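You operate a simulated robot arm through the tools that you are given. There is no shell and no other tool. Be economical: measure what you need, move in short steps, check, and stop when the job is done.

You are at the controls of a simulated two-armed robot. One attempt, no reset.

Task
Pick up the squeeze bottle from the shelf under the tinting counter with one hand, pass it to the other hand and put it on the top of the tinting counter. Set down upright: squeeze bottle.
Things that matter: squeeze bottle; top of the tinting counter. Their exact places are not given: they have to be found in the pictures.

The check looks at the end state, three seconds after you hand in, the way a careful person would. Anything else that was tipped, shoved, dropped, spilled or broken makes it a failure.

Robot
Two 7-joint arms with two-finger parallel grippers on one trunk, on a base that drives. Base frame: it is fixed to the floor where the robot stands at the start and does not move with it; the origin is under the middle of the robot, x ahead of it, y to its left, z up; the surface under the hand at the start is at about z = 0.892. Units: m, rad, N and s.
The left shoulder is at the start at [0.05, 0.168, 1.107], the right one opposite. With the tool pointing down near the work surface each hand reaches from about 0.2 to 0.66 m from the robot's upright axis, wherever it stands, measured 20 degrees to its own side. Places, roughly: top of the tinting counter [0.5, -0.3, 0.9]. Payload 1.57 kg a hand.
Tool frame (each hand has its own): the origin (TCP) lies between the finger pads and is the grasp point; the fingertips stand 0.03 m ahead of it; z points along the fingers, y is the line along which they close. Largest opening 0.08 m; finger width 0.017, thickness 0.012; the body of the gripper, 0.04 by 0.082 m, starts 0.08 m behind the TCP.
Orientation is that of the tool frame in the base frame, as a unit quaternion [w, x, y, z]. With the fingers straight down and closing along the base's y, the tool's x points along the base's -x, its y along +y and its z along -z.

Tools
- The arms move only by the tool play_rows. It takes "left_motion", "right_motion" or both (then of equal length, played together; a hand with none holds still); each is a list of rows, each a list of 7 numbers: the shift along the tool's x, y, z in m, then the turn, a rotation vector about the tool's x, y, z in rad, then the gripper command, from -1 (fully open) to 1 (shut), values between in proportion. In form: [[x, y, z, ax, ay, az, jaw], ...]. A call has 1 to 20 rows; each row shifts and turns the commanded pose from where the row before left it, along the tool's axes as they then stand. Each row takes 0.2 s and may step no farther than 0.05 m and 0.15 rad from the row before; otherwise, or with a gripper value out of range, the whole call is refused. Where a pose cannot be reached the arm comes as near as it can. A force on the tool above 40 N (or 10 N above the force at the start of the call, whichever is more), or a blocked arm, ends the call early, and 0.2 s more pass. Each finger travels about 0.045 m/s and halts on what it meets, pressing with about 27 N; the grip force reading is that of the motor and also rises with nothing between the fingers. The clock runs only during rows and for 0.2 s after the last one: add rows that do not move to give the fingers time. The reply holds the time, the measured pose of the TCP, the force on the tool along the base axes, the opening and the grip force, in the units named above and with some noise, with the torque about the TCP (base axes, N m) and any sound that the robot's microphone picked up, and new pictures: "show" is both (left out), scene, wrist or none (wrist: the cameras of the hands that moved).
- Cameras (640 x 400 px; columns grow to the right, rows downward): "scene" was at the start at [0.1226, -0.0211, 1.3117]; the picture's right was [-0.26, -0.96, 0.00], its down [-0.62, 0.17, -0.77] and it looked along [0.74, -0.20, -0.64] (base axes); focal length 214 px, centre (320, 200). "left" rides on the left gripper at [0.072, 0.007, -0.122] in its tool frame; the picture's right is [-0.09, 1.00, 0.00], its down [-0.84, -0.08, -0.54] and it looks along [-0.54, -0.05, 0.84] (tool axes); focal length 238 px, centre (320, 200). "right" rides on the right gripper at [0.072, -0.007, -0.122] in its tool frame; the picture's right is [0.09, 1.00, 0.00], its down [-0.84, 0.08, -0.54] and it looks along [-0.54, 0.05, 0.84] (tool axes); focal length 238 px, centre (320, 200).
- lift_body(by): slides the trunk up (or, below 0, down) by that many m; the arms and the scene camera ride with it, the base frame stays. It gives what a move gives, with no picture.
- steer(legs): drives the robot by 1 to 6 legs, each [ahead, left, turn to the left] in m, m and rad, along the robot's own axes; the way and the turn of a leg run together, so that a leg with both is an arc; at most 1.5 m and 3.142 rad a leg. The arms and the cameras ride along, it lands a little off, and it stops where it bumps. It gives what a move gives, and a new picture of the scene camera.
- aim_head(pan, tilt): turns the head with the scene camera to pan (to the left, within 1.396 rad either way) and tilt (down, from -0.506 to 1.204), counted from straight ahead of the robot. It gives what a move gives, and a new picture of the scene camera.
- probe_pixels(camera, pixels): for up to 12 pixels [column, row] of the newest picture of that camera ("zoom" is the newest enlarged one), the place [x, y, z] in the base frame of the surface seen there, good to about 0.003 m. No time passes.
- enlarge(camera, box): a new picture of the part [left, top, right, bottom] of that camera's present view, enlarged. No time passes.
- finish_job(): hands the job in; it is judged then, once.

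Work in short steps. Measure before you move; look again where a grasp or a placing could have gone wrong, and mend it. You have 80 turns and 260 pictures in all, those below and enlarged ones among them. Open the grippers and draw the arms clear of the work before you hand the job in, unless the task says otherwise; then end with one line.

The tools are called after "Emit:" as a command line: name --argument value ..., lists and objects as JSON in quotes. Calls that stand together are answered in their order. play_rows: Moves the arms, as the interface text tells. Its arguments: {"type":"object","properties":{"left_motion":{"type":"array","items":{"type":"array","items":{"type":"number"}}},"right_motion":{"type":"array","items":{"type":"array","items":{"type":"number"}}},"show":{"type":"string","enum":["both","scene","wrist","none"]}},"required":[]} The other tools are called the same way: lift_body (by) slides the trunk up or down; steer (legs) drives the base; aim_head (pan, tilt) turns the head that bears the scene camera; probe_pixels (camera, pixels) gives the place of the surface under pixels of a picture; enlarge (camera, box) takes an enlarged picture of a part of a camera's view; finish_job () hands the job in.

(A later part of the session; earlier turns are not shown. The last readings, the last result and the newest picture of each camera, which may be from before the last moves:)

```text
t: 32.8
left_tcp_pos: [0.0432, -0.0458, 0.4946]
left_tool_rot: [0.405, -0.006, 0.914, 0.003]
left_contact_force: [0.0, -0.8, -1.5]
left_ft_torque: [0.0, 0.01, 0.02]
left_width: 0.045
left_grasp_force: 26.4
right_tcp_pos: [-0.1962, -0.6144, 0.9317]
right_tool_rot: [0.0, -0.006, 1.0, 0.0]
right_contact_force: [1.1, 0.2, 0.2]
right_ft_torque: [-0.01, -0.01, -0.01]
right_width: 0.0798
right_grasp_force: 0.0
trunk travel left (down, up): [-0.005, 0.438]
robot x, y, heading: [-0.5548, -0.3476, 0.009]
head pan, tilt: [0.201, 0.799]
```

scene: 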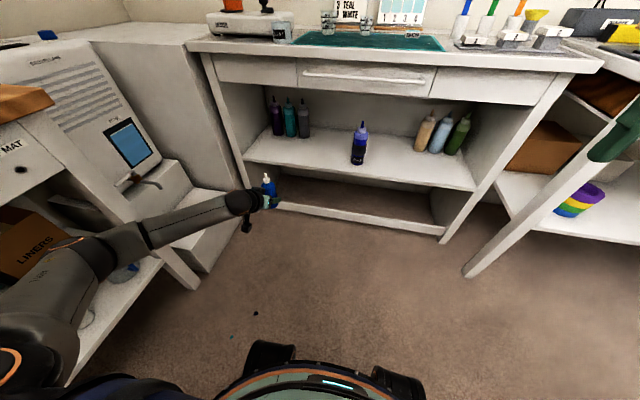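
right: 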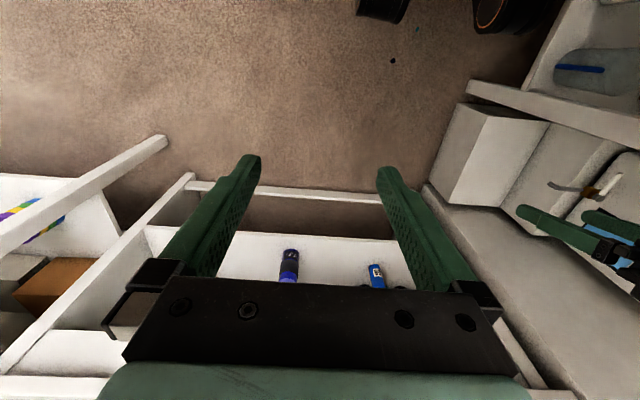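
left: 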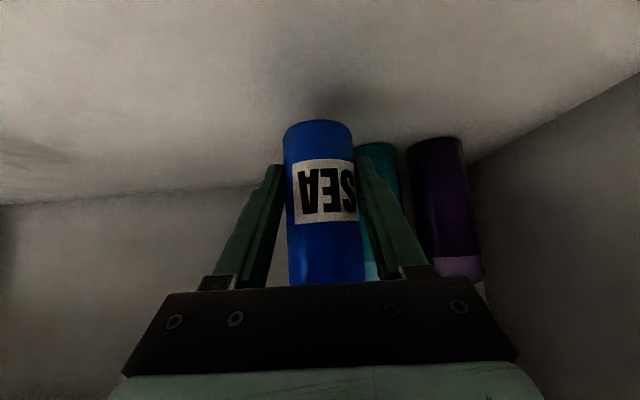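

The bottle is held clear. I raise the trunk by 0.40 m to bring both hands to counter height.

Emit:
lift_body --by 0.4

Emit:
aim_head --pan 0.1 --tilt 0.75

```text
t: 36.6
left_tcp_pos: [0.0431, -0.0449, 0.8937]
left_tool_rot: [0.406, -0.007, 0.914, 0.003]
left_contact_force: [0.5, 0.3, -1.4]
left_ft_torque: [0.0, 0.02, 0.01]
left_width: 0.045
left_grasp_force: 26.7
right_tcp_pos: [-0.1952, -0.6144, 1.3313]
right_tool_rot: [-0.002, -0.005, 1.0, 0.0]
right_contact_force: [-0.5, 0.2, -0.4]
right_ft_torque: [-0.02, 0.0, 0.0]
right_width: 0.0801
right_grasp_force: 0.0
trunk travel left (down, up): [-0.405, 0.038]
robot x, y, heading: [-0.5551, -0.3465, 0.015]
head pan, tilt: [0.201, 0.799]
```

```text
t: 37.3
left_tcp_pos: [0.0424, -0.0447, 0.8953]
left_tool_rot: [0.405, -0.007, 0.914, 0.004]
left_contact_force: [0.4, 0.1, -1.0]
left_ft_torque: [0.0, -0.01, -0.01]
left_width: 0.0447
left_grasp_force: 27.2
right_tcp_pos: [-0.1971, -0.6148, 1.3328]
right_tool_rot: [-0.001, -0.006, 1.0, 0.0]
right_contact_force: [0.4, 0.0, -0.2]
right_ft_torque: [-0.02, 0.0, 0.03]
right_width: 0.0801
right_grasp_force: 0.1
trunk travel left (down, up): [-0.405, 0.038]
robot x, y, heading: [-0.5515, -0.3486, 0.01]
head pan, tilt: [0.099, 0.75]
```

scene: 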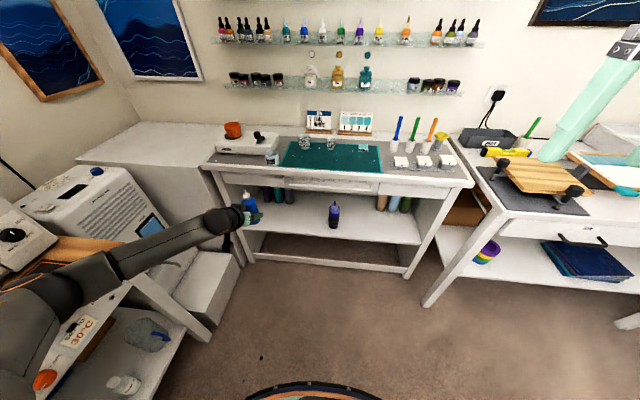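

Next the left hand carries the bottle to the middle in front of the robot and yaws right by 0.6 rad. The right hand meanwhile turns to face left and ahead, 45° down.

Emit:
play_rows --left_motion '[[0.0044, -0.0313, -0.0197, 0, 0, 0, 0.15], [0.0044, -0.0313, -0.0197, 0, 0, 0, 0.15], [0.0044, -0.0313, -0.0197, 0, 0, 0, 0.15], [0.0044, -0.0313, -0.0197, 0, 0, 0, 0.15], [0.0044, -0.0313, -0.0197, 0, 0, 0, 0.15], [0.0044, -0.0313, -0.0197, 0, 0, 0, 0.15], [0.0044, -0.0313, -0.0197, 0, 0, 0, 0.15], [0.0044, -0.0313, -0.0197, 0, 0, 0, 0.15], [0, 0, 0, 0.0888, 0, 0.0808, 0.15], [0, 0, 0, 0.0888, 0, 0.0808, 0.15], [0, 0, 0, 0.0888, 0, 0.0808, 0.15], [0, 0, 0, 0.0888, 0, 0.0808, 0.15], [0, 0, 0, 0.0888, 0, 0.0808, 0.15], [0, 0, 0, 0, 0, 0, 0.15]]' --right_motion '[[0, 0, 0, 0, 0, -0.14, -1], [0, 0, 0, 0, 0, -0.14, -1], [0, 0, 0, 0, 0, -0.14, -1], [0, 0, 0, 0, 0, -0.14, -1], [0, 0, 0, 0, 0, -0.14, -1], [0, 0, 0, 0, 0, -0.14, -1], [0, 0, 0, 0, 0, -0.14, -1], [0, 0, 0, 0, -0.131, 0, -1], [0, 0, 0, 0, -0.131, 0, -1], [0, 0, 0, 0, -0.131, 0, -1], [0, 0, 0, 0, -0.131, 0, -1], [0, 0, 0, 0, -0.131, 0, -1], [0, 0, 0, 0, -0.131, 0, -1], [0, 0, 0, 0, 0, 0, -1]]'

```text
t: 40.3
left_tcp_pos: [-0.0949, -0.2962, 0.9733]
left_tool_rot: [0.387, 0.266, 0.875, -0.117]
left_contact_force: [0.1, 0.1, -1.3]
left_ft_torque: [-0.01, -0.01, 0.02]
left_width: 0.045
left_grasp_force: 27.0
right_tcp_pos: [-0.1957, -0.6135, 1.3316]
right_tool_rot: [0.337, -0.44, 0.812, 0.182]
right_contact_force: [-1.3, -0.5, 0.0]
right_ft_torque: [-0.01, -0.02, 0.02]
right_width: 0.0797
right_grasp_force: 0.0
trunk travel left (down, up): [-0.405, 0.038]
robot x, y, heading: [-0.5532, -0.35, 0.012]
head pan, tilt: [0.099, 0.75]
```

scene: 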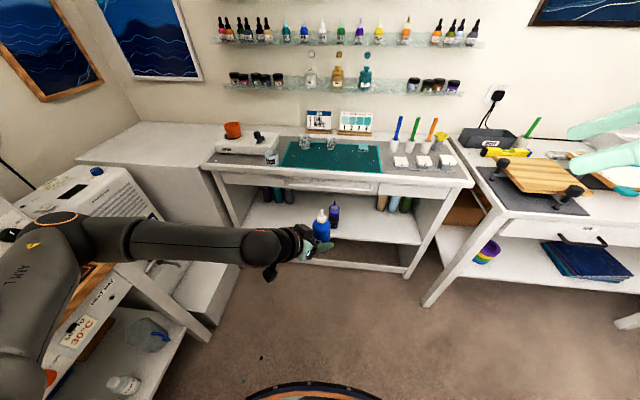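
right: 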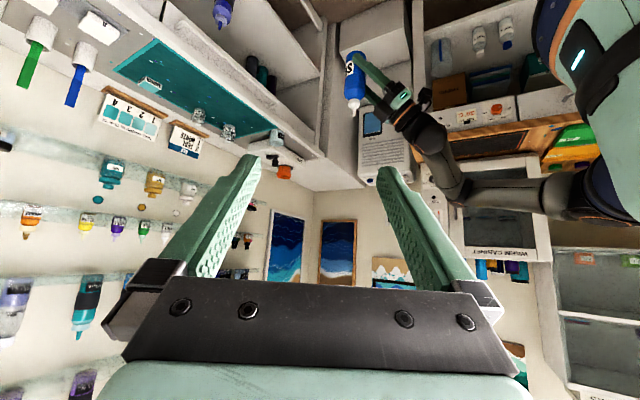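
left: 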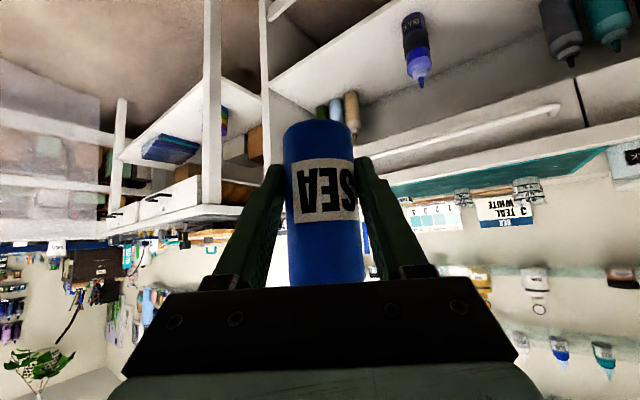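

Both poses were reached. By calculation the bottle axis is at (-0.090, -0.300), base z≈0.933. I move the right hand to a pre-grasp 0.12 m back along its approach, with fingers at 0.06, then verify.

Emit:
play_rows --right_motion '[[-0.0005, 0.0104, 0.04, 0, 0, 0, -0.5], [-0.0005, 0.0104, 0.04, 0, 0, 0, -0.5], [-0.0005, 0.0104, 0.04, 0, 0, 0, -0.5], [-0.0005, 0.0104, 0.04, 0, 0, 0, -0.5], [-0.0005, 0.0104, 0.04, 0, 0, 0, -0.5], [-0.0005, 0.0104, 0.04, 0, 0, 0, -0.5], [-0.0005, 0.0104, 0.04, 0, 0, 0, -0.5], [-0.0005, 0.0104, 0.04, 0, 0, 0, -0.5], [0, 0, 0, 0, 0, 0, -0.5]]'

Emit:
aim_head --pan 0.0 --tilt 1.0

```text
t: 42.3
left_tcp_pos: [-0.0949, -0.2969, 0.9729]
left_tool_rot: [0.389, 0.265, 0.875, -0.117]
left_contact_force: [-0.3, 0.4, -0.9]
left_ft_torque: [0.01, -0.01, 0.02]
left_width: 0.0449
left_grasp_force: 27.0
right_tcp_pos: [-0.1396, -0.3777, 1.1085]
right_tool_rot: [0.336, -0.44, 0.812, 0.183]
right_contact_force: [-0.8, -0.2, 1.1]
right_ft_torque: [0.0, 0.01, 0.01]
right_width: 0.0597
right_grasp_force: 0.1
trunk travel left (down, up): [-0.405, 0.038]
robot x, y, heading: [-0.5522, -0.3481, 0.004]
head pan, tilt: [0.099, 0.75]
```

scene: 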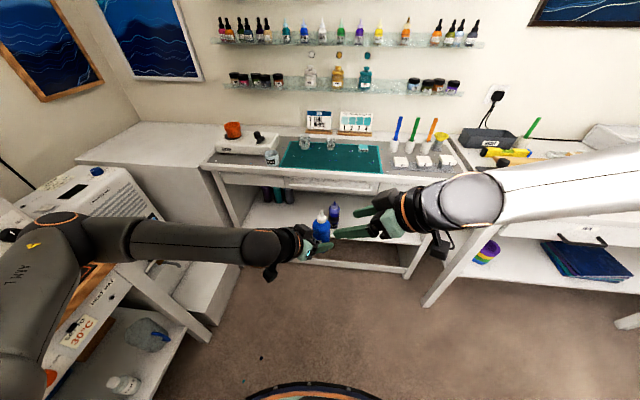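
right: 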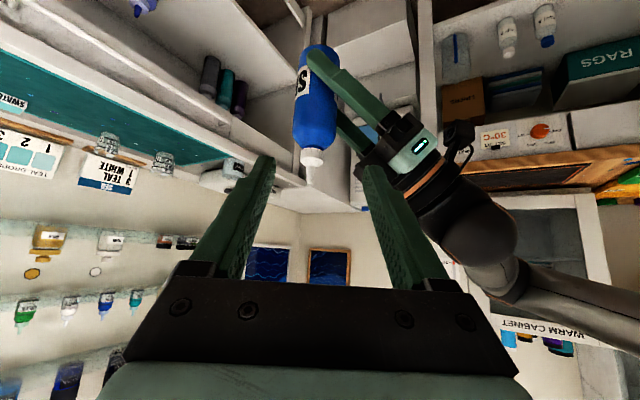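

```text
t: 43.1
left_tcp_pos: [-0.0945, -0.2963, 0.9738]
left_tool_rot: [0.388, 0.264, 0.875, -0.117]
left_contact_force: [0.2, 0.2, -1.1]
left_ft_torque: [-0.06, 0.0, -0.03]
left_width: 0.0446
left_grasp_force: 27.0
right_tcp_pos: [-0.1393, -0.3784, 1.1081]
right_tool_rot: [0.337, -0.439, 0.813, 0.183]
right_contact_force: [0.0, 1.1, 0.8]
right_ft_torque: [-0.03, 0.01, 0.02]
right_width: 0.0598
right_grasp_force: 0.1
trunk travel left (down, up): [-0.405, 0.038]
robot x, y, heading: [-0.5574, -0.346, 0.013]
head pan, tilt: [0.0, 1.0]
```

scene: 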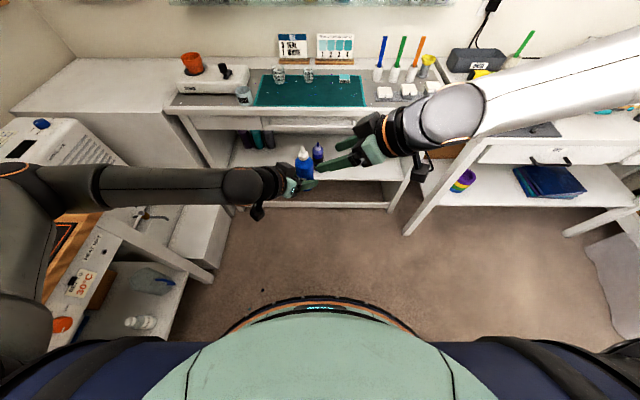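

Verifying the bottle position from the right wrist view and by zooming.

Emit:
enlarge --camera "right" --box '[220, 20, 420, 200]'

Emit:
probe_pixels --camera "right" --pixels '[[300, 120], [315, 120], [332, 120], [315, 139], [311, 155], [308, 180], [317, 95], [330, 60]]'

Emit:
enlarge --camera "scene" --box '[230, 100, 430, 225]'

```text
2.22 times, centred on (320, 110) of right
```

zoom: 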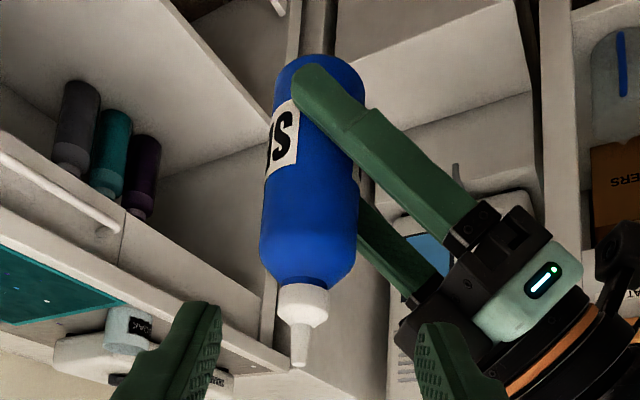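

```text
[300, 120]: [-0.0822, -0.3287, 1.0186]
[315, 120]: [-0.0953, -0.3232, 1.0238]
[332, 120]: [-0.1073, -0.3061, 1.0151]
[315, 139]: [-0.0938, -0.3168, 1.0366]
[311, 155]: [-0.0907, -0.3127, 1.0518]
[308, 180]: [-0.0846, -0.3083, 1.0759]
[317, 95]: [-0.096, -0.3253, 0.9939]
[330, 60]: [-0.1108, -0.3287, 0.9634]
```

```text
3.20 times, centred on (330, 162) of scene
```

zoom: 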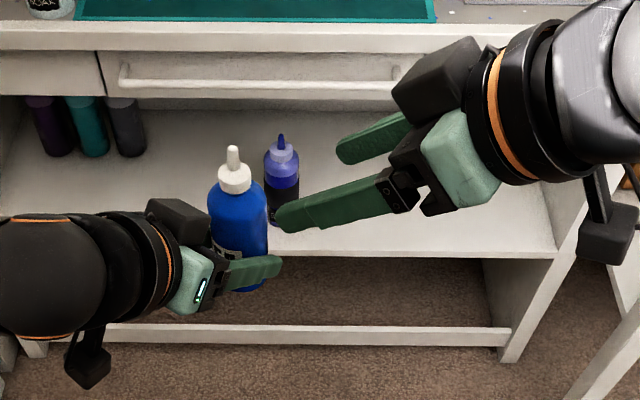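

The measured bottle axis is about (-0.085, -0.304), and the straight body ends near z 1.024. I move in to a contact height of about 1.014, with the right fingers above the left ones.

Emit:
play_rows --right_motion '[[0.0003, -0.0025, 0.0196, 0, 0, 0, -0.5], [0.0003, -0.0026, 0.0196, 0, 0, 0, -0.5], [0.0003, 0, 0.0196, 0, 0, 0, -0.5], [0.0003, 0, 0.0196, 0, 0, 0, -0.5], [0.0003, 0, 0.0196, 0, 0, 0, -0.5], [0.0003, 0, 0.0195, 0, 0, 0, -0.5], [0, 0, 0, 0, 0, 0, -0.5]]'

Emit:
enlarge --camera "scene" --box '[230, 100, 430, 225]'

```text
t: 44.7
left_tcp_pos: [-0.0935, -0.2975, 0.9715]
left_tool_rot: [0.388, 0.264, 0.875, -0.117]
left_contact_force: [-0.5, -0.2, -0.3]
left_ft_torque: [0.01, -0.03, -0.02]
left_width: 0.045
left_grasp_force: 27.0
right_tcp_pos: [-0.1062, -0.3587, 1.0499]
right_tool_rot: [0.336, -0.44, 0.812, 0.183]
right_contact_force: [-0.5, 0.5, 0.2]
right_ft_torque: [0.0, -0.01, -0.04]
right_width: 0.0601
right_grasp_force: 0.1
right hand out of reach, approached as far as the arm can: row 4, 5, 6
trunk travel left (down, up): [-0.405, 0.038]
robot x, y, heading: [-0.5554, -0.3467, 0.011]
head pan, tilt: [0.0, 1.0]
```

scene: 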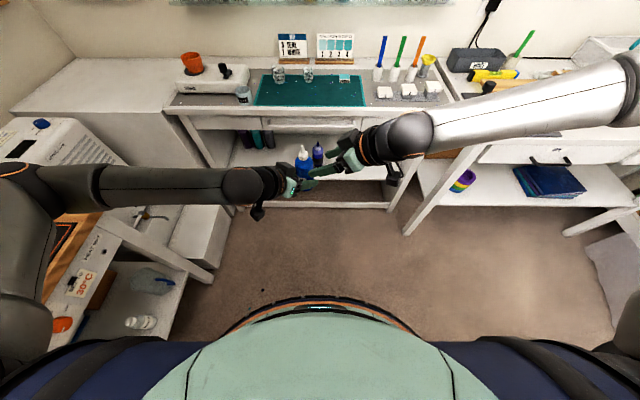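
right: 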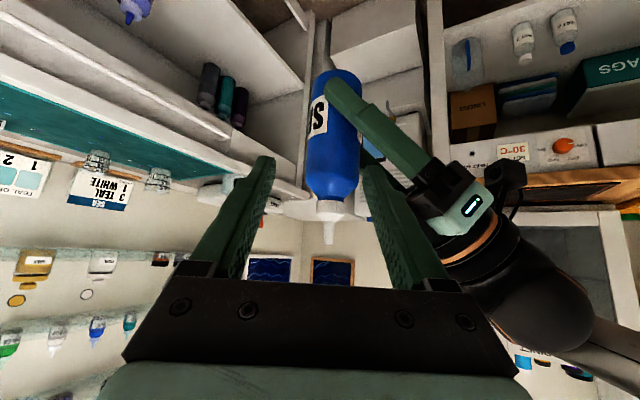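

```text
3.20 times, centred on (330, 162) of scene
```

zoom: 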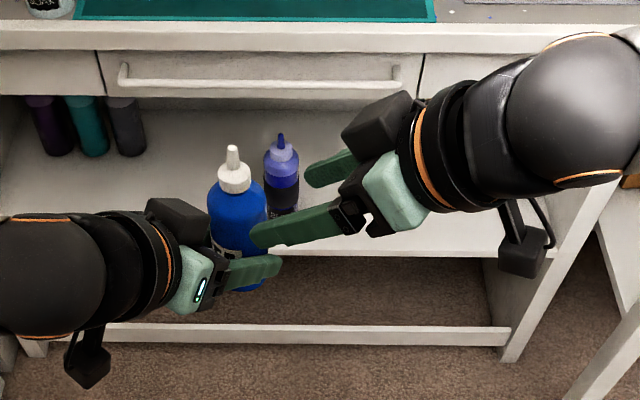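

The right arm hit its reach limit 5.5 cm short, so I bring the bottle to it with the left hand instead: first align sideways, then along the right hand's approach line.

Emit:
play_rows --left_motion '[[-0.0004, -0.0106, 0.0163, 0, 0, 0, 0.15], [-0.0091, -0.0122, -0.0081, 0, 0, 0, 0.15], [-0.0091, -0.0122, -0.0081, 0, 0, 0, 0.15], [0, 0, 0, 0, 0, 0, 0.15]]'

Emit:
play_rows --right_motion '[[0, 0, 0, 0, 0, 0, -0.5]]' --show "wrist"

Emit:
enlarge --camera "scene" --box '[260, 110, 400, 210]'

```text
t: 45.7
left_tcp_pos: [-0.1039, -0.3329, 0.9867]
left_tool_rot: [0.388, 0.265, 0.875, -0.117]
left_contact_force: [0.5, 0.4, -1.1]
left_ft_torque: [0.01, 0.0, -0.03]
left_width: 0.0447
left_grasp_force: 26.9
right_tcp_pos: [-0.1057, -0.3573, 1.0492]
right_tool_rot: [0.337, -0.439, 0.813, 0.182]
right_contact_force: [-0.4, 0.6, -0.9]
right_ft_torque: [0.0, -0.02, 0.01]
right_width: 0.06
right_grasp_force: 0.0
trunk travel left (down, up): [-0.405, 0.038]
robot x, y, heading: [-0.5556, -0.3496, 0.013]
head pan, tilt: [0.0, 1.0]
```

scene: 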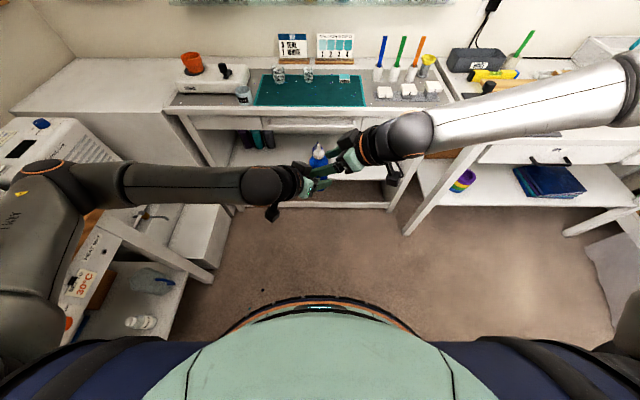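
left: 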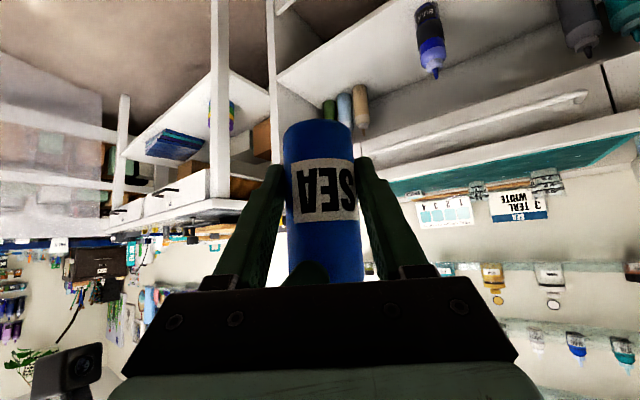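

```text
t: 46.1
left_tcp_pos: [-0.1033, -0.3337, 0.9874]
left_tool_rot: [0.388, 0.264, 0.875, -0.116]
left_contact_force: [-0.8, 0.2, -2.0]
left_ft_torque: [0.04, 0.05, 0.01]
left_width: 0.0448
left_grasp_force: 27.1
right_tcp_pos: [-0.1062, -0.3583, 1.0493]
right_tool_rot: [0.336, -0.44, 0.812, 0.183]
right_contact_force: [-0.4, 0.4, 0.6]
right_ft_torque: [0.02, -0.02, -0.02]
right_width: 0.0603
right_grasp_force: 0.0
trunk travel left (down, up): [-0.405, 0.038]
robot x, y, heading: [-0.5557, -0.344, 0.013]
head pan, tilt: [0.0, 1.0]
```

right: 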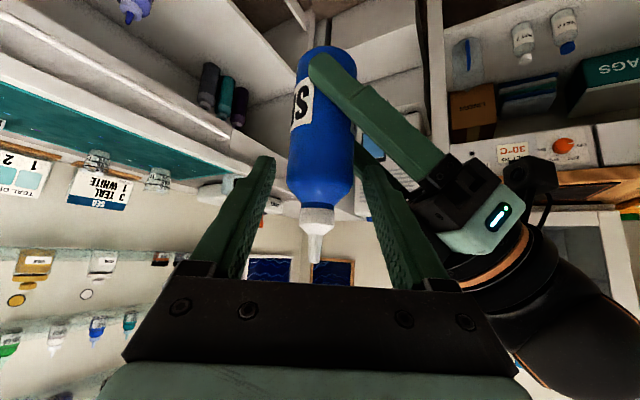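

```text
4.00 times, centred on (330, 160) of scene
```

zoom: 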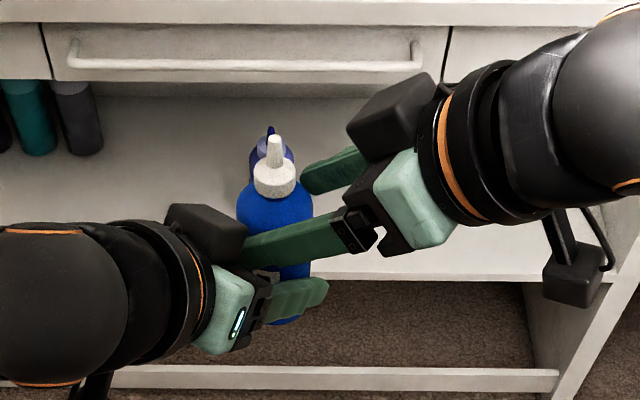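

Well aligned: the bottle sits between the right fingers. One last step along the approach, then close the right gripper.

Emit:
play_rows --left_motion '[[-0.0091, -0.0122, -0.0081, 0, 0, 0, 0.15], [0, 0, 0, 0, 0, 0, 0.15]]' --show "none"

Emit:
enlarge --camera "right" --box '[220, 20, 420, 260]'

Emit:
enlarge --camera "left" --box '[180, 80, 460, 300]'

```text
t: 46.7
left_tcp_pos: [-0.1105, -0.3424, 0.9994]
left_tool_rot: [0.388, 0.264, 0.875, -0.117]
left_contact_force: [1.4, 0.1, -1.8]
left_ft_torque: [-0.02, 0.01, -0.01]
left_width: 0.0448
left_grasp_force: 27.2
right_tcp_pos: [-0.1056, -0.3576, 1.0487]
right_tool_rot: [0.336, -0.44, 0.812, 0.183]
right_contact_force: [-0.9, -0.2, 0.0]
right_ft_torque: [0.0, 0.01, 0.0]
right_width: 0.0598
right_grasp_force: 0.1
trunk travel left (down, up): [-0.405, 0.038]
robot x, y, heading: [-0.5546, -0.3501, 0.01]
head pan, tilt: [0.0, 1.0]
```

```text
1.67 times, centred on (320, 140) of right
```

zoom: 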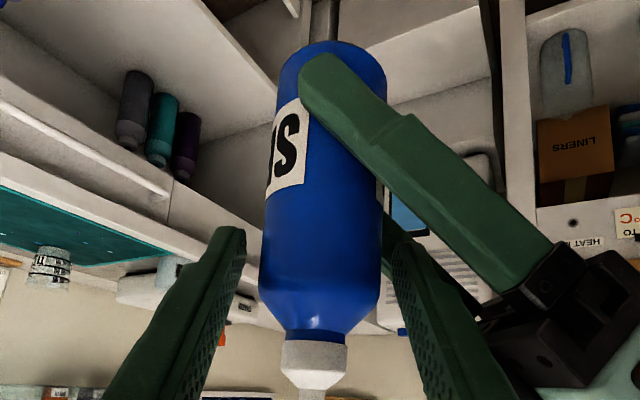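

```text
1.82 times, centred on (320, 190) of left
```

zoom: 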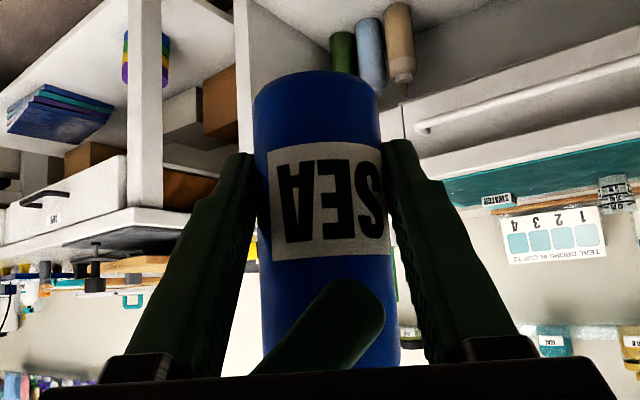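

The right fingertips extend past the bottle axis (left view, tip at (350,300)) and straddle the body evenly. Close the right gripper.

Emit:
play_rows --right_motion '[[0, 0, 0, 0, 0, 0, 0.15], [0, 0, 0, 0, 0, 0, 0.15], [0, 0, 0, 0, 0, 0, 0.15], [0, 0, 0, 0, 0, 0, 0.15], [0, 0, 0, 0, 0, 0, 0.15]]'

```text
t: 47.9
left_tcp_pos: [-0.1107, -0.3437, 0.999]
left_tool_rot: [0.388, 0.265, 0.875, -0.117]
left_contact_force: [-1.0, -0.3, -1.1]
left_ft_torque: [0.05, 0.04, 0.0]
left_width: 0.0447
left_grasp_force: 27.2
right_tcp_pos: [-0.1058, -0.3589, 1.0485]
right_tool_rot: [0.336, -0.44, 0.812, 0.183]
right_contact_force: [0.5, 0.6, 0.5]
right_ft_torque: [-0.02, -0.05, -0.01]
right_width: 0.0445
right_grasp_force: 27.1
trunk travel left (down, up): [-0.405, 0.038]
robot x, y, heading: [-0.5547, -0.3477, 0.014]
head pan, tilt: [0.0, 1.0]
```

scene: 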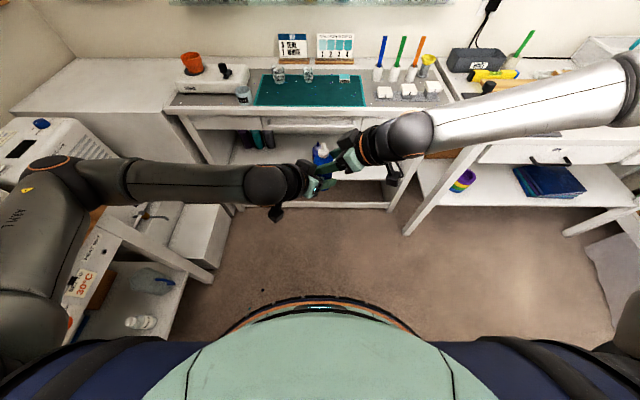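
right: 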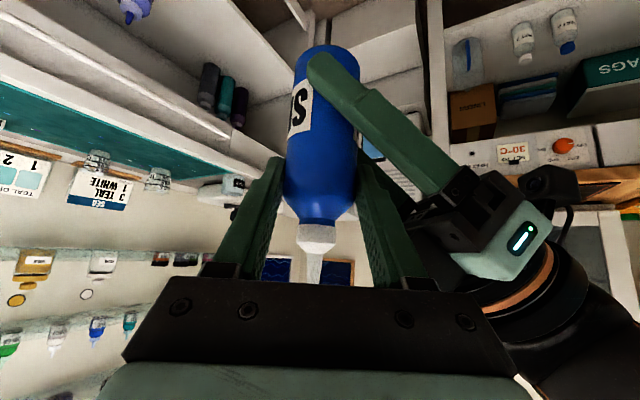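

Right grip holds at 0.0445 m, 27 N. Open the left hand in place and see whether the right hand alone holds the bottle.

Emit:
play_rows --left_motion '[[0, 0, 0, 0, 0, 0, -0.8], [0, 0, 0, 0, 0, 0, -0.8], [0, 0, 0, 0, 0, 0, -0.8], [0, 0, 0, 0, 0, 0, -0.8]]' --show "wrist"

```text
t: 48.9
left_tcp_pos: [-0.1103, -0.3442, 0.9994]
left_tool_rot: [0.388, 0.264, 0.875, -0.116]
left_contact_force: [0.8, 0.0, -0.8]
left_ft_torque: [-0.01, 0.01, 0.02]
left_width: 0.0721
left_grasp_force: 0.1
right_tcp_pos: [-0.105, -0.3591, 1.0482]
right_tool_rot: [0.336, -0.44, 0.812, 0.183]
right_contact_force: [0.7, -0.7, 0.2]
right_ft_torque: [-0.03, 0.04, 0.02]
right_width: 0.0449
right_grasp_force: 27.0
trunk travel left (down, up): [-0.405, 0.038]
robot x, y, heading: [-0.555, -0.3516, 0.012]
head pan, tilt: [0.0, 1.0]
```

left: 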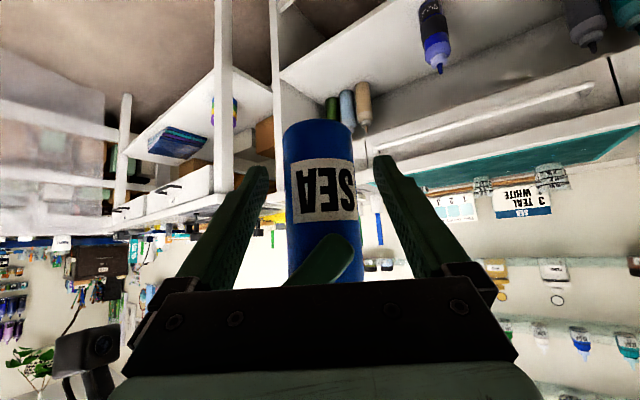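

Right hand holds it alone. Withdraw the left hand along its own axis.

Emit:
play_rows --left_motion '[[0, 0, -0.03, 0, 0, 0, -0.8], [0, 0, -0.035, 0, 0, 0, -0.8], [0, 0, -0.035, 0, 0, 0, -0.8], [0, 0, -0.035, 0, 0, 0, -0.8], [0, 0.04, 0, 0, 0, 0, -0.8], [0, 0.045, 0, 0, 0, 0, -0.8], [0, 0.045, 0, 0, 0, 0, -0.8], [0, 0.045, 0, 0, 0, 0, -0.8], [0, 0.045, 0, 0, 0, 0, -0.8], [0, 0, 0, 0, 0, 0, -0.8]]'

Emit:
enlarge --camera "scene" --box '[260, 110, 400, 210]'

```text
t: 51.1
left_tcp_pos: [-0.0545, -0.1106, 1.0901]
left_tool_rot: [0.388, 0.264, 0.875, -0.117]
left_contact_force: [0.3, -0.5, -0.9]
left_ft_torque: [0.0, -0.01, 0.01]
left_width: 0.0718
left_grasp_force: 0.0
left hand out of reach, approached as far as the arm can: row 4
right_tcp_pos: [-0.1047, -0.358, 1.0491]
right_tool_rot: [0.336, -0.439, 0.813, 0.183]
right_contact_force: [-0.1, -0.2, 0.3]
right_ft_torque: [0.01, 0.0, 0.01]
right_width: 0.0447
right_grasp_force: 26.6
trunk travel left (down, up): [-0.405, 0.038]
robot x, y, heading: [-0.5517, -0.3457, 0.007]
head pan, tilt: [0.0, 1.0]
```

scene: 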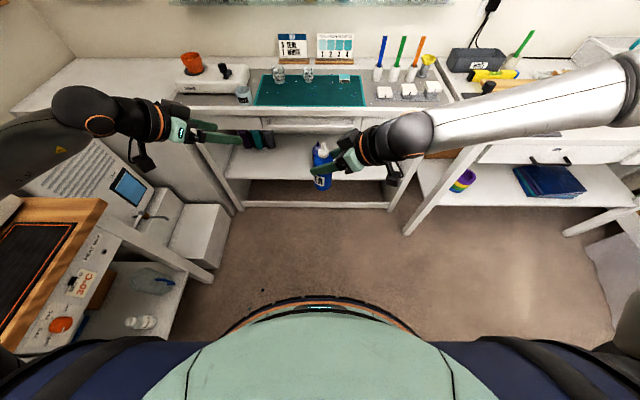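
left: 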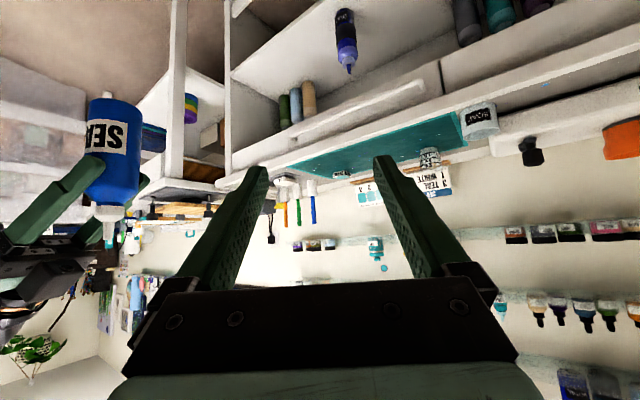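

```text
4.00 times, centred on (330, 160) of scene
```

zoom: 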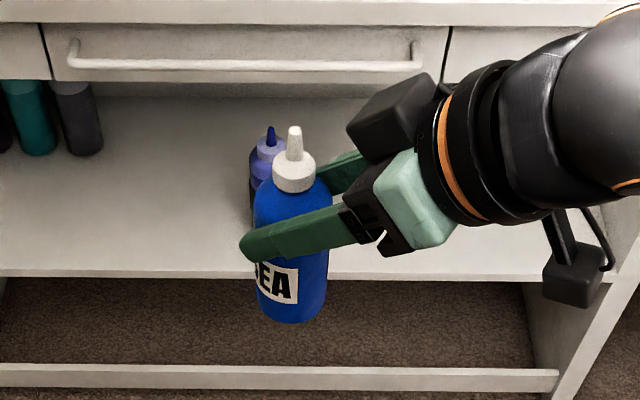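

The bottle hangs upright in the right hand. Now I survey the counter top for a free spot.

Emit:
aim_head --pan -0.05 --tilt 0.65

Emit:
enlarge --camera "scene" --box '[160, 110, 480, 230]'

```text
t: 51.9
left_tcp_pos: [-0.0548, -0.1112, 1.0897]
left_tool_rot: [0.388, 0.265, 0.875, -0.117]
left_contact_force: [0.3, 0.3, -0.1]
left_ft_torque: [-0.01, -0.02, -0.04]
left_width: 0.0721
left_grasp_force: 0.0
right_tcp_pos: [-0.1046, -0.3578, 1.0488]
right_tool_rot: [0.336, -0.44, 0.812, 0.183]
right_contact_force: [-1.1, 0.5, 0.1]
right_ft_torque: [-0.01, 0.0, 0.01]
right_width: 0.0446
right_grasp_force: 26.9
trunk travel left (down, up): [-0.405, 0.038]
robot x, y, heading: [-0.5542, -0.3508, 0.01]
head pan, tilt: [-0.051, 0.649]
```

scene: 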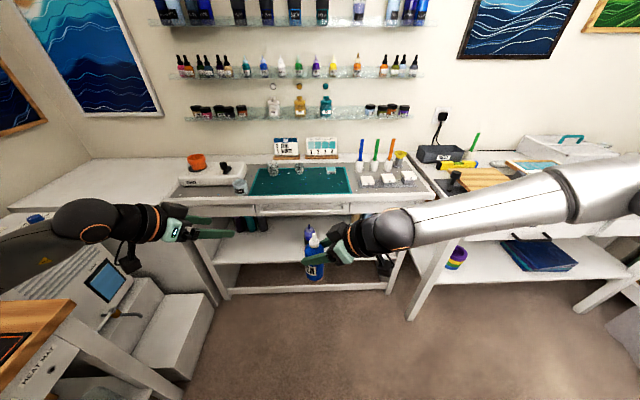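

```text
2.00 times, centred on (320, 170) of scene
```

zoom: 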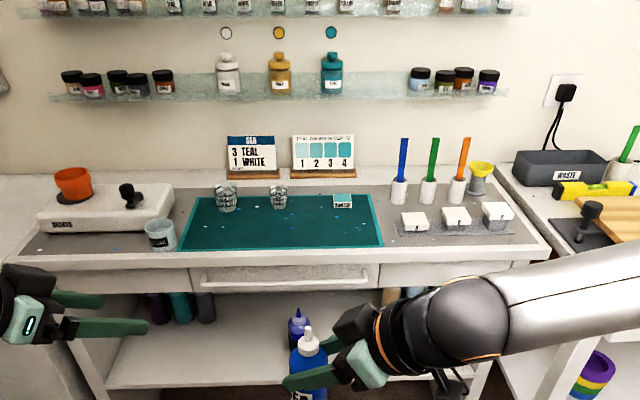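

Emit:
probe_pixels --camera "zoom" --pixels '[[180, 248], [384, 246], [372, 195], [195, 196], [460, 240], [400, 230], [420, 250], [290, 220], [300, 258], [280, 200], [400, 200], [545, 245]]'

```text
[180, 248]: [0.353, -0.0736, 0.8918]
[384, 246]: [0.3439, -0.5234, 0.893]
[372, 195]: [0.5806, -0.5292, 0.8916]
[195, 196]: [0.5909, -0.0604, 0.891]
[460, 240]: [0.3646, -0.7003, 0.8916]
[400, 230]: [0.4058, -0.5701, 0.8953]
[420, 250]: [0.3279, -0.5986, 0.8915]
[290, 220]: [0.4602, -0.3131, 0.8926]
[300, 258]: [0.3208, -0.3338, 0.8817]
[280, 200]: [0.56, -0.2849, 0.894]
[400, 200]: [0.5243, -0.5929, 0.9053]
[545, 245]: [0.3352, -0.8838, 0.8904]
```

The mat area is clear around (0.43, -0.33), surface z≈0.893, with cups further back at x≈0.56. Before driving in, I raise the left hand out of the way and check how high the right arm's links pass.

Emit:
play_rows --left_motion '[[-0.0246, 0, -0.0224, 0, 0, 0, -1], [-0.0246, 0, -0.0224, 0, 0, 0, -1], [-0.0246, 0, -0.0224, 0, 0, 0, -1], [0.014, 0.031, -0.0154, 0, 0, 0, -1], [0.014, 0.031, -0.0154, 0, 0, 0, -1], [0.014, 0.031, -0.0154, 0, 0, 0, -1], [0.014, 0.031, -0.0154, 0, 0, 0, -1]]' --show "scene"

Emit:
probe_pixels --camera "scene" --pixels '[[395, 230], [480, 235], [560, 215], [610, 205], [314, 240], [316, 275], [390, 265], [105, 215], [20, 250]]'

Emit:
enlarge --camera "right" --box '[160, 0, 480, 300]'

```text
t: 53.5
left_tcp_pos: [-0.0582, -0.0863, 1.1909]
left_tool_rot: [0.388, 0.264, 0.875, -0.117]
left_contact_force: [0.1, 0.0, 0.1]
left_ft_torque: [-0.02, -0.01, -0.01]
left_width: 0.0799
left_grasp_force: 0.0
left hand out of reach, approached as far as the arm can: row 4, 5, 6, 7
right_tcp_pos: [-0.1064, -0.359, 1.0485]
right_tool_rot: [0.336, -0.44, 0.812, 0.183]
right_contact_force: [-0.4, 0.5, -0.4]
right_ft_torque: [0.0, -0.01, 0.02]
right_width: 0.0445
right_grasp_force: 26.2
trunk travel left (down, up): [-0.405, 0.038]
robot x, y, heading: [-0.5525, -0.3475, 0.014]
head pan, tilt: [-0.051, 0.649]
```

scene: 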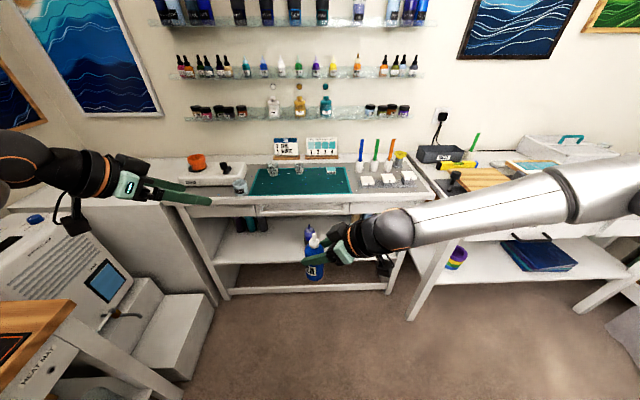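

```text
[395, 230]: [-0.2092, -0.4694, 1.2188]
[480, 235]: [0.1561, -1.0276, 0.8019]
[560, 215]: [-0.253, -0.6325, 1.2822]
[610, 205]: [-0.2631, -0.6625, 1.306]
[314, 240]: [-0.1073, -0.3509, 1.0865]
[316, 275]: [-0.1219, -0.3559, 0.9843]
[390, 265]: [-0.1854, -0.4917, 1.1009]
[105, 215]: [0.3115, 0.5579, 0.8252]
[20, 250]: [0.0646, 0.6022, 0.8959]
```

```text
1.33 times, centred on (320, 150) of right
```

zoom: 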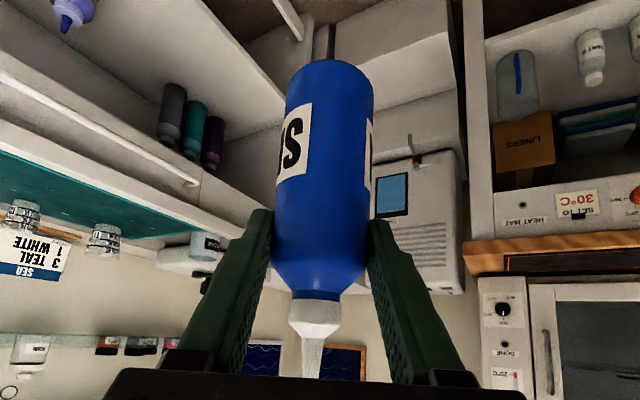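

Right arm links are all above z 1.1. Checking that the bottle is plumb and where its axis lies.

Emit:
probe_pixels --camera "zoom" --pixels '[[330, 80], [327, 120], [323, 180], [320, 240], [318, 265], [313, 325], [312, 360], [290, 160], [362, 160], [330, 65]]'

```text
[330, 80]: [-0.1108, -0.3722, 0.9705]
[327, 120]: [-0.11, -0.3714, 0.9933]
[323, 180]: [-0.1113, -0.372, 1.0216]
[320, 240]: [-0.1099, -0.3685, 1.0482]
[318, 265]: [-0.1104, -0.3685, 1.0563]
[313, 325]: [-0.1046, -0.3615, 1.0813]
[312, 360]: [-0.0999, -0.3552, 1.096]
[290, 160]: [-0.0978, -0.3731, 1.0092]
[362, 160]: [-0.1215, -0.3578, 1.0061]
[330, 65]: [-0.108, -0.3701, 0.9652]
```

The bottle is plumb, axis at (-0.099, -0.353), base ≈0.959. I drive ahead 0.52 m to bring it over the mat at about (0.42, -0.33), 6.5 cm above it.

Emit:
steer --legs '[[0.52, 0.015, 0]]'

Emit:
aim_head --pan -0.05 --tilt 0.85

```text
t: 56.6
left_tcp_pos: [0.4658, -0.0574, 1.1895]
left_tool_rot: [0.389, 0.26, 0.876, -0.115]
left_contact_force: [-0.6, 0.1, 0.2]
left_ft_torque: [0.0, -0.01, -0.02]
left_width: 0.0802
left_grasp_force: 0.1
right_tcp_pos: [0.4208, -0.3297, 1.0492]
right_tool_rot: [0.336, -0.444, 0.81, 0.185]
right_contact_force: [-0.4, 0.1, 0.1]
right_ft_torque: [0.0, 0.02, 0.01]
right_width: 0.0448
right_grasp_force: 27.2
trunk travel left (down, up): [-0.405, 0.038]
robot x, y, heading: [-0.0276, -0.3267, 0.028]
head pan, tilt: [-0.051, 0.649]
```

scene: 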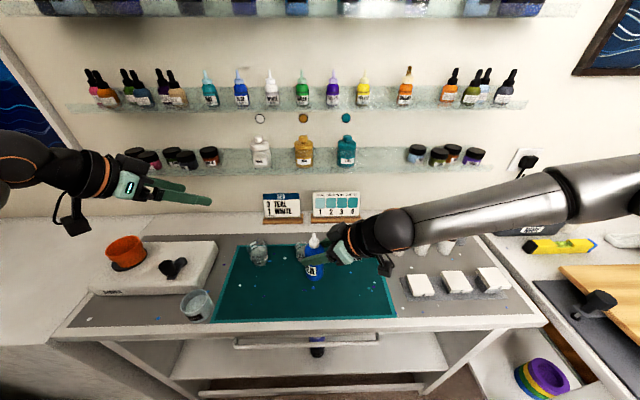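

```text
t: 57.3
left_tcp_pos: [0.466, -0.0567, 1.1905]
left_tool_rot: [0.388, 0.261, 0.877, -0.115]
left_contact_force: [0.3, 0.4, 0.4]
left_ft_torque: [0.0, 0.03, 0.02]
left_width: 0.08
left_grasp_force: 0.0
right_tcp_pos: [0.4216, -0.3302, 1.05]
right_tool_rot: [0.335, -0.443, 0.811, 0.184]
right_contact_force: [0.0, 0.1, -0.5]
right_ft_torque: [-0.04, -0.05, 0.0]
right_width: 0.0449
right_grasp_force: 26.9
trunk travel left (down, up): [-0.405, 0.038]
robot x, y, heading: [-0.0236, -0.3235, 0.022]
head pan, tilt: [-0.051, 0.85]
```

scene: 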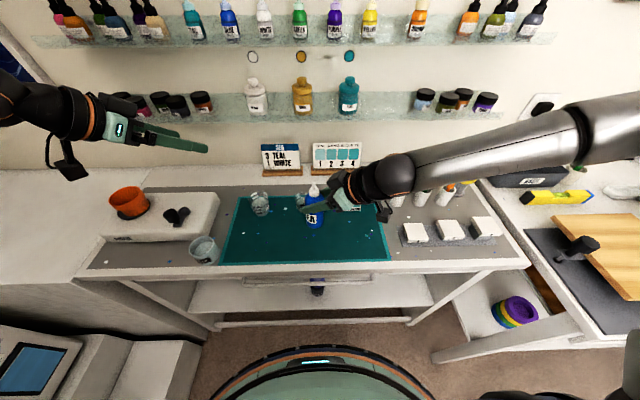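

Bottle is over the mat at about (0.428, -0.325), and nothing else is beneath it. Lower the trunk 0.055 m first.

Emit:
lift_body --by -0.055

Emit:
play_rows --right_motion '[[0, 0, 0, 0, 0, 0, 0.15]]' --show "both"

Emit:
enlarge --camera "scene" --box '[240, 150, 400, 270]'

```text
t: 58.3
left_tcp_pos: [0.4663, -0.057, 1.1356]
left_tool_rot: [0.389, 0.26, 0.877, -0.114]
left_contact_force: [0.6, 0.4, -0.1]
left_ft_torque: [-0.01, 0.0, 0.01]
left_width: 0.0799
left_grasp_force: 0.0
right_tcp_pos: [0.4216, -0.3304, 0.9935]
right_tool_rot: [0.335, -0.444, 0.81, 0.184]
right_contact_force: [-0.3, 0.6, 0.1]
right_ft_torque: [-0.03, 0.01, 0.03]
right_width: 0.0446
right_grasp_force: 27.2
trunk travel left (down, up): [-0.35, 0.093]
robot x, y, heading: [-0.0278, -0.3251, 0.026]
head pan, tilt: [-0.051, 0.85]
```

```text
t: 58.7
left_tcp_pos: [0.4669, -0.0561, 1.135]
left_tool_rot: [0.388, 0.261, 0.877, -0.115]
left_contact_force: [0.3, -1.0, -0.1]
left_ft_torque: [-0.01, 0.0, 0.0]
left_width: 0.0801
left_grasp_force: 0.0
right_tcp_pos: [0.4223, -0.3297, 0.9964]
right_tool_rot: [0.336, -0.443, 0.81, 0.184]
right_contact_force: [-0.5, 1.0, 0.0]
right_ft_torque: [-0.01, 0.02, -0.01]
right_width: 0.0445
right_grasp_force: 27.6
trunk travel left (down, up): [-0.35, 0.093]
robot x, y, heading: [-0.0282, -0.3225, 0.022]
head pan, tilt: [-0.051, 0.85]
```

scene: 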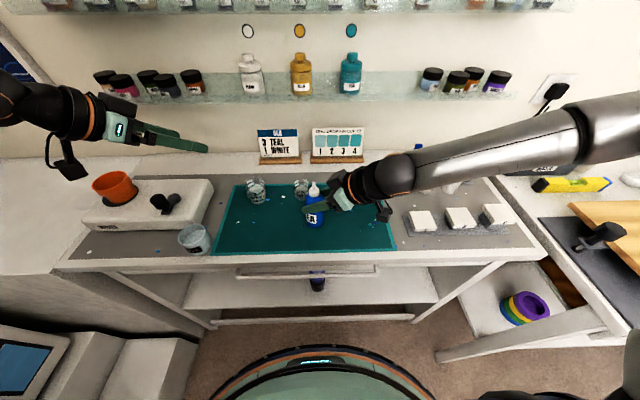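
right: 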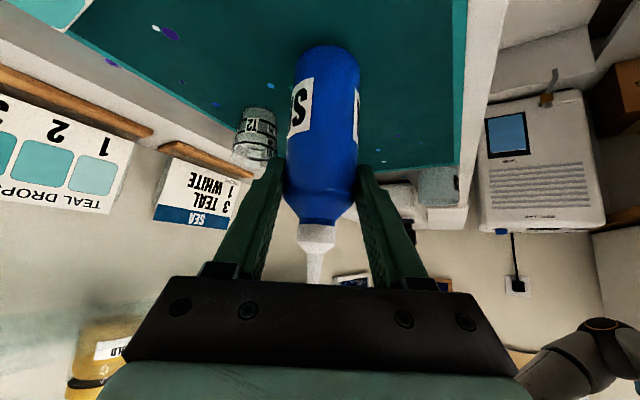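

```text
3.33 times, centred on (320, 210) of scene
```

zoom: 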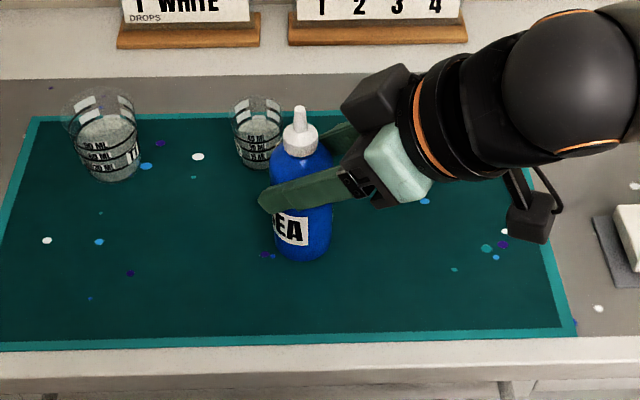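

About 1 cm remains. Continue lowering gently while watching the force.

Emit:
lift_body --by -0.007

Emit:
lift_body --by -0.003

Emit:
enlarge --camera "right" --box '[240, 20, 400, 120]'

```text
t: 59.2
left_tcp_pos: [0.4663, -0.0582, 1.1262]
left_tool_rot: [0.389, 0.259, 0.877, -0.114]
left_contact_force: [0.1, -0.2, 0.3]
left_ft_torque: [0.01, -0.02, 0.01]
left_width: 0.08
left_grasp_force: 0.0
right_tcp_pos: [0.4213, -0.3297, 0.9864]
right_tool_rot: [0.335, -0.444, 0.81, 0.185]
right_contact_force: [0.4, 1.4, 0.3]
right_ft_torque: [0.01, -0.03, 0.01]
right_width: 0.0445
right_grasp_force: 27.5
trunk travel left (down, up): [-0.343, 0.1]
robot x, y, heading: [-0.0275, -0.3282, 0.023]
head pan, tilt: [-0.051, 0.85]
```

```text
t: 59.7
left_tcp_pos: [0.4672, -0.0568, 1.1252]
left_tool_rot: [0.389, 0.26, 0.877, -0.114]
left_contact_force: [-0.4, -0.2, -0.4]
left_ft_torque: [0.03, 0.0, 0.01]
left_width: 0.0799
left_grasp_force: 0.0
right_tcp_pos: [0.4218, -0.3297, 0.9849]
right_tool_rot: [0.335, -0.444, 0.811, 0.184]
right_contact_force: [-0.4, 0.9, -0.6]
right_ft_torque: [0.0, -0.02, 0.0]
right_width: 0.0446
right_grasp_force: 27.1
trunk travel left (down, up): [-0.34, 0.103]
robot x, y, heading: [-0.028, -0.3254, 0.014]
head pan, tilt: [-0.051, 0.85]
```

```text
4.00 times, centred on (320, 70) of right
```

zoom: 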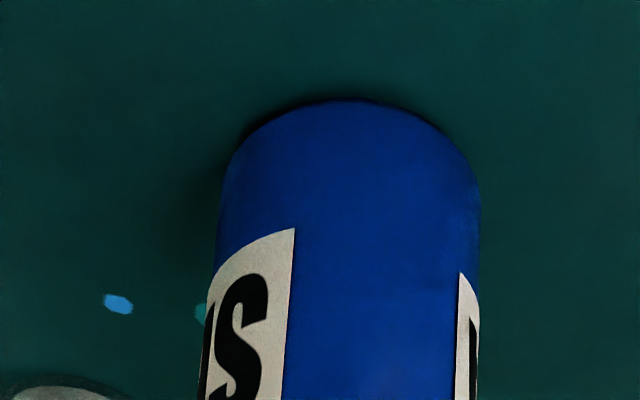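

Almost there; probe the bottle's lower rim against the mat beside it.

Emit:
probe_pixels --camera "zoom" --pixels '[[350, 108], [350, 90], [350, 115], [260, 150], [240, 120], [350, 60], [430, 120]]'

Emit:
lift_body --by -0.002

```text
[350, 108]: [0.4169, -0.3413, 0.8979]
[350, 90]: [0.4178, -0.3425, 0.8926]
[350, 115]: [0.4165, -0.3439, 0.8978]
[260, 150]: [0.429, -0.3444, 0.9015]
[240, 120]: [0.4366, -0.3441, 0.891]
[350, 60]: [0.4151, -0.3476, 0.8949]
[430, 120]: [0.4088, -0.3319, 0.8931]
```

```text
t: 60.3
left_tcp_pos: [0.4664, -0.0581, 1.1236]
left_tool_rot: [0.388, 0.261, 0.876, -0.115]
left_contact_force: [0.7, 0.1, 0.5]
left_ft_torque: [0.01, -0.03, -0.02]
left_width: 0.0801
left_grasp_force: 0.1
right_tcp_pos: [0.4226, -0.3292, 0.9829]
right_tool_rot: [0.337, -0.443, 0.81, 0.184]
right_contact_force: [-1.5, -1.7, 5.4]
right_ft_torque: [-0.31, 0.16, -0.02]
right_width: 0.0445
right_grasp_force: 27.5
trunk travel left (down, up): [-0.338, 0.105]
robot x, y, heading: [-0.0307, -0.3228, 0.026]
head pan, tilt: [-0.051, 0.85]
```

Contact: 5.4 N upward, so the bottle stands on the mat. Open the right hand slowly and look.

Emit:
play_rows --right_motion '[[0, 0, 0, 0, 0, 0, -0.1], [0, 0, 0, 0, 0, 0, -0.2], [0, 0, 0, 0, 0, 0, -0.35], [0, 0, 0, 0, 0, 0, -0.5], [0, 0, 0, 0, 0, 0, -0.65], [0, 0, 0, 0, 0, 0, -0.65], [0, 0, 0, 0, 0, 0, -0.65]]'

Emit:
enlarge --camera "scene" --box '[240, 150, 400, 270]'

```text
t: 61.9
left_tcp_pos: [0.466, -0.0578, 1.1225]
left_tool_rot: [0.388, 0.259, 0.877, -0.114]
left_contact_force: [-0.2, 0.7, -0.1]
left_ft_torque: [-0.01, -0.03, 0.0]
left_width: 0.0799
left_grasp_force: 0.1
right_tcp_pos: [0.4217, -0.329, 0.982]
right_tool_rot: [0.335, -0.444, 0.81, 0.184]
right_contact_force: [-0.4, -0.7, -0.5]
right_ft_torque: [-0.01, -0.01, -0.01]
right_width: 0.0661
right_grasp_force: 0.1
trunk travel left (down, up): [-0.338, 0.105]
robot x, y, heading: [-0.0264, -0.3221, 0.022]
head pan, tilt: [-0.051, 0.85]
```

scene: 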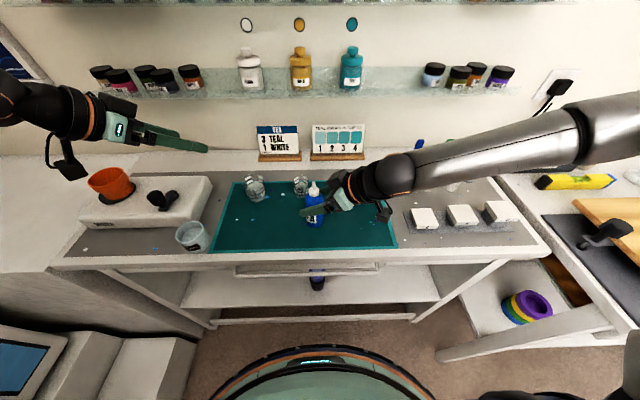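
right: 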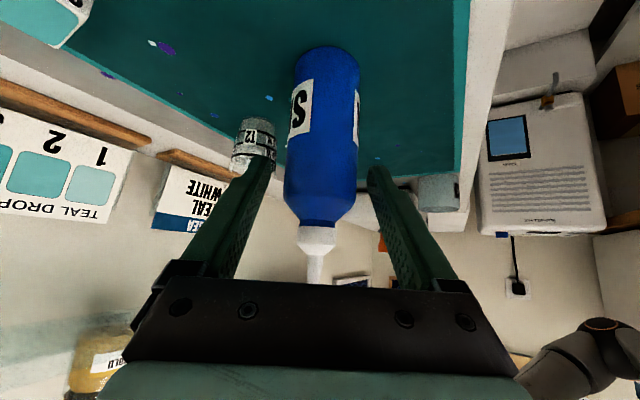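

```text
3.33 times, centred on (320, 210) of scene
```

zoom: 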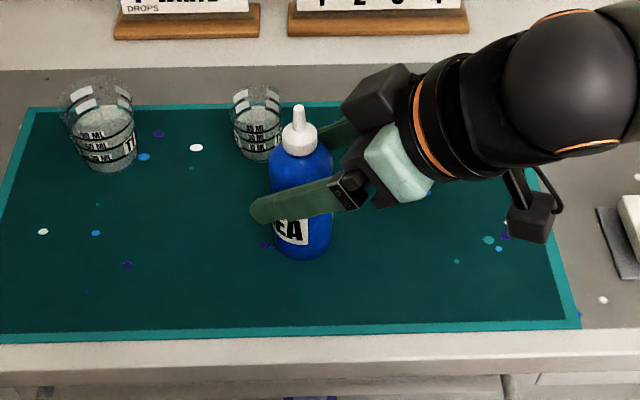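

The bottle stands free. I withdraw with one small test step along the tool axis first, to be sure the hand moves straight back.

Emit:
play_rows --right_motion '[[0, 0, -0.008, 0, 0, 0, -0.65]]' --show "wrist"

```text
t: 62.3
left_tcp_pos: [0.4675, -0.0571, 1.123]
left_tool_rot: [0.388, 0.26, 0.877, -0.115]
left_contact_force: [-0.4, 0.1, 0.0]
left_ft_torque: [0.03, -0.04, -0.01]
left_width: 0.08
left_grasp_force: 0.0
right_tcp_pos: [0.4187, -0.3344, 0.9884]
right_tool_rot: [0.336, -0.443, 0.811, 0.184]
right_contact_force: [-0.5, 0.4, 0.0]
right_ft_torque: [-0.01, 0.02, -0.02]
right_width: 0.0659
right_grasp_force: 0.0
trunk travel left (down, up): [-0.338, 0.105]
robot x, y, heading: [-0.0287, -0.3261, 0.022]
head pan, tilt: [-0.051, 0.85]
```

right: 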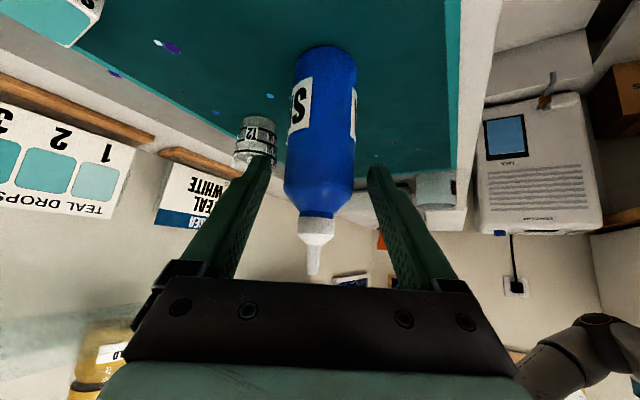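

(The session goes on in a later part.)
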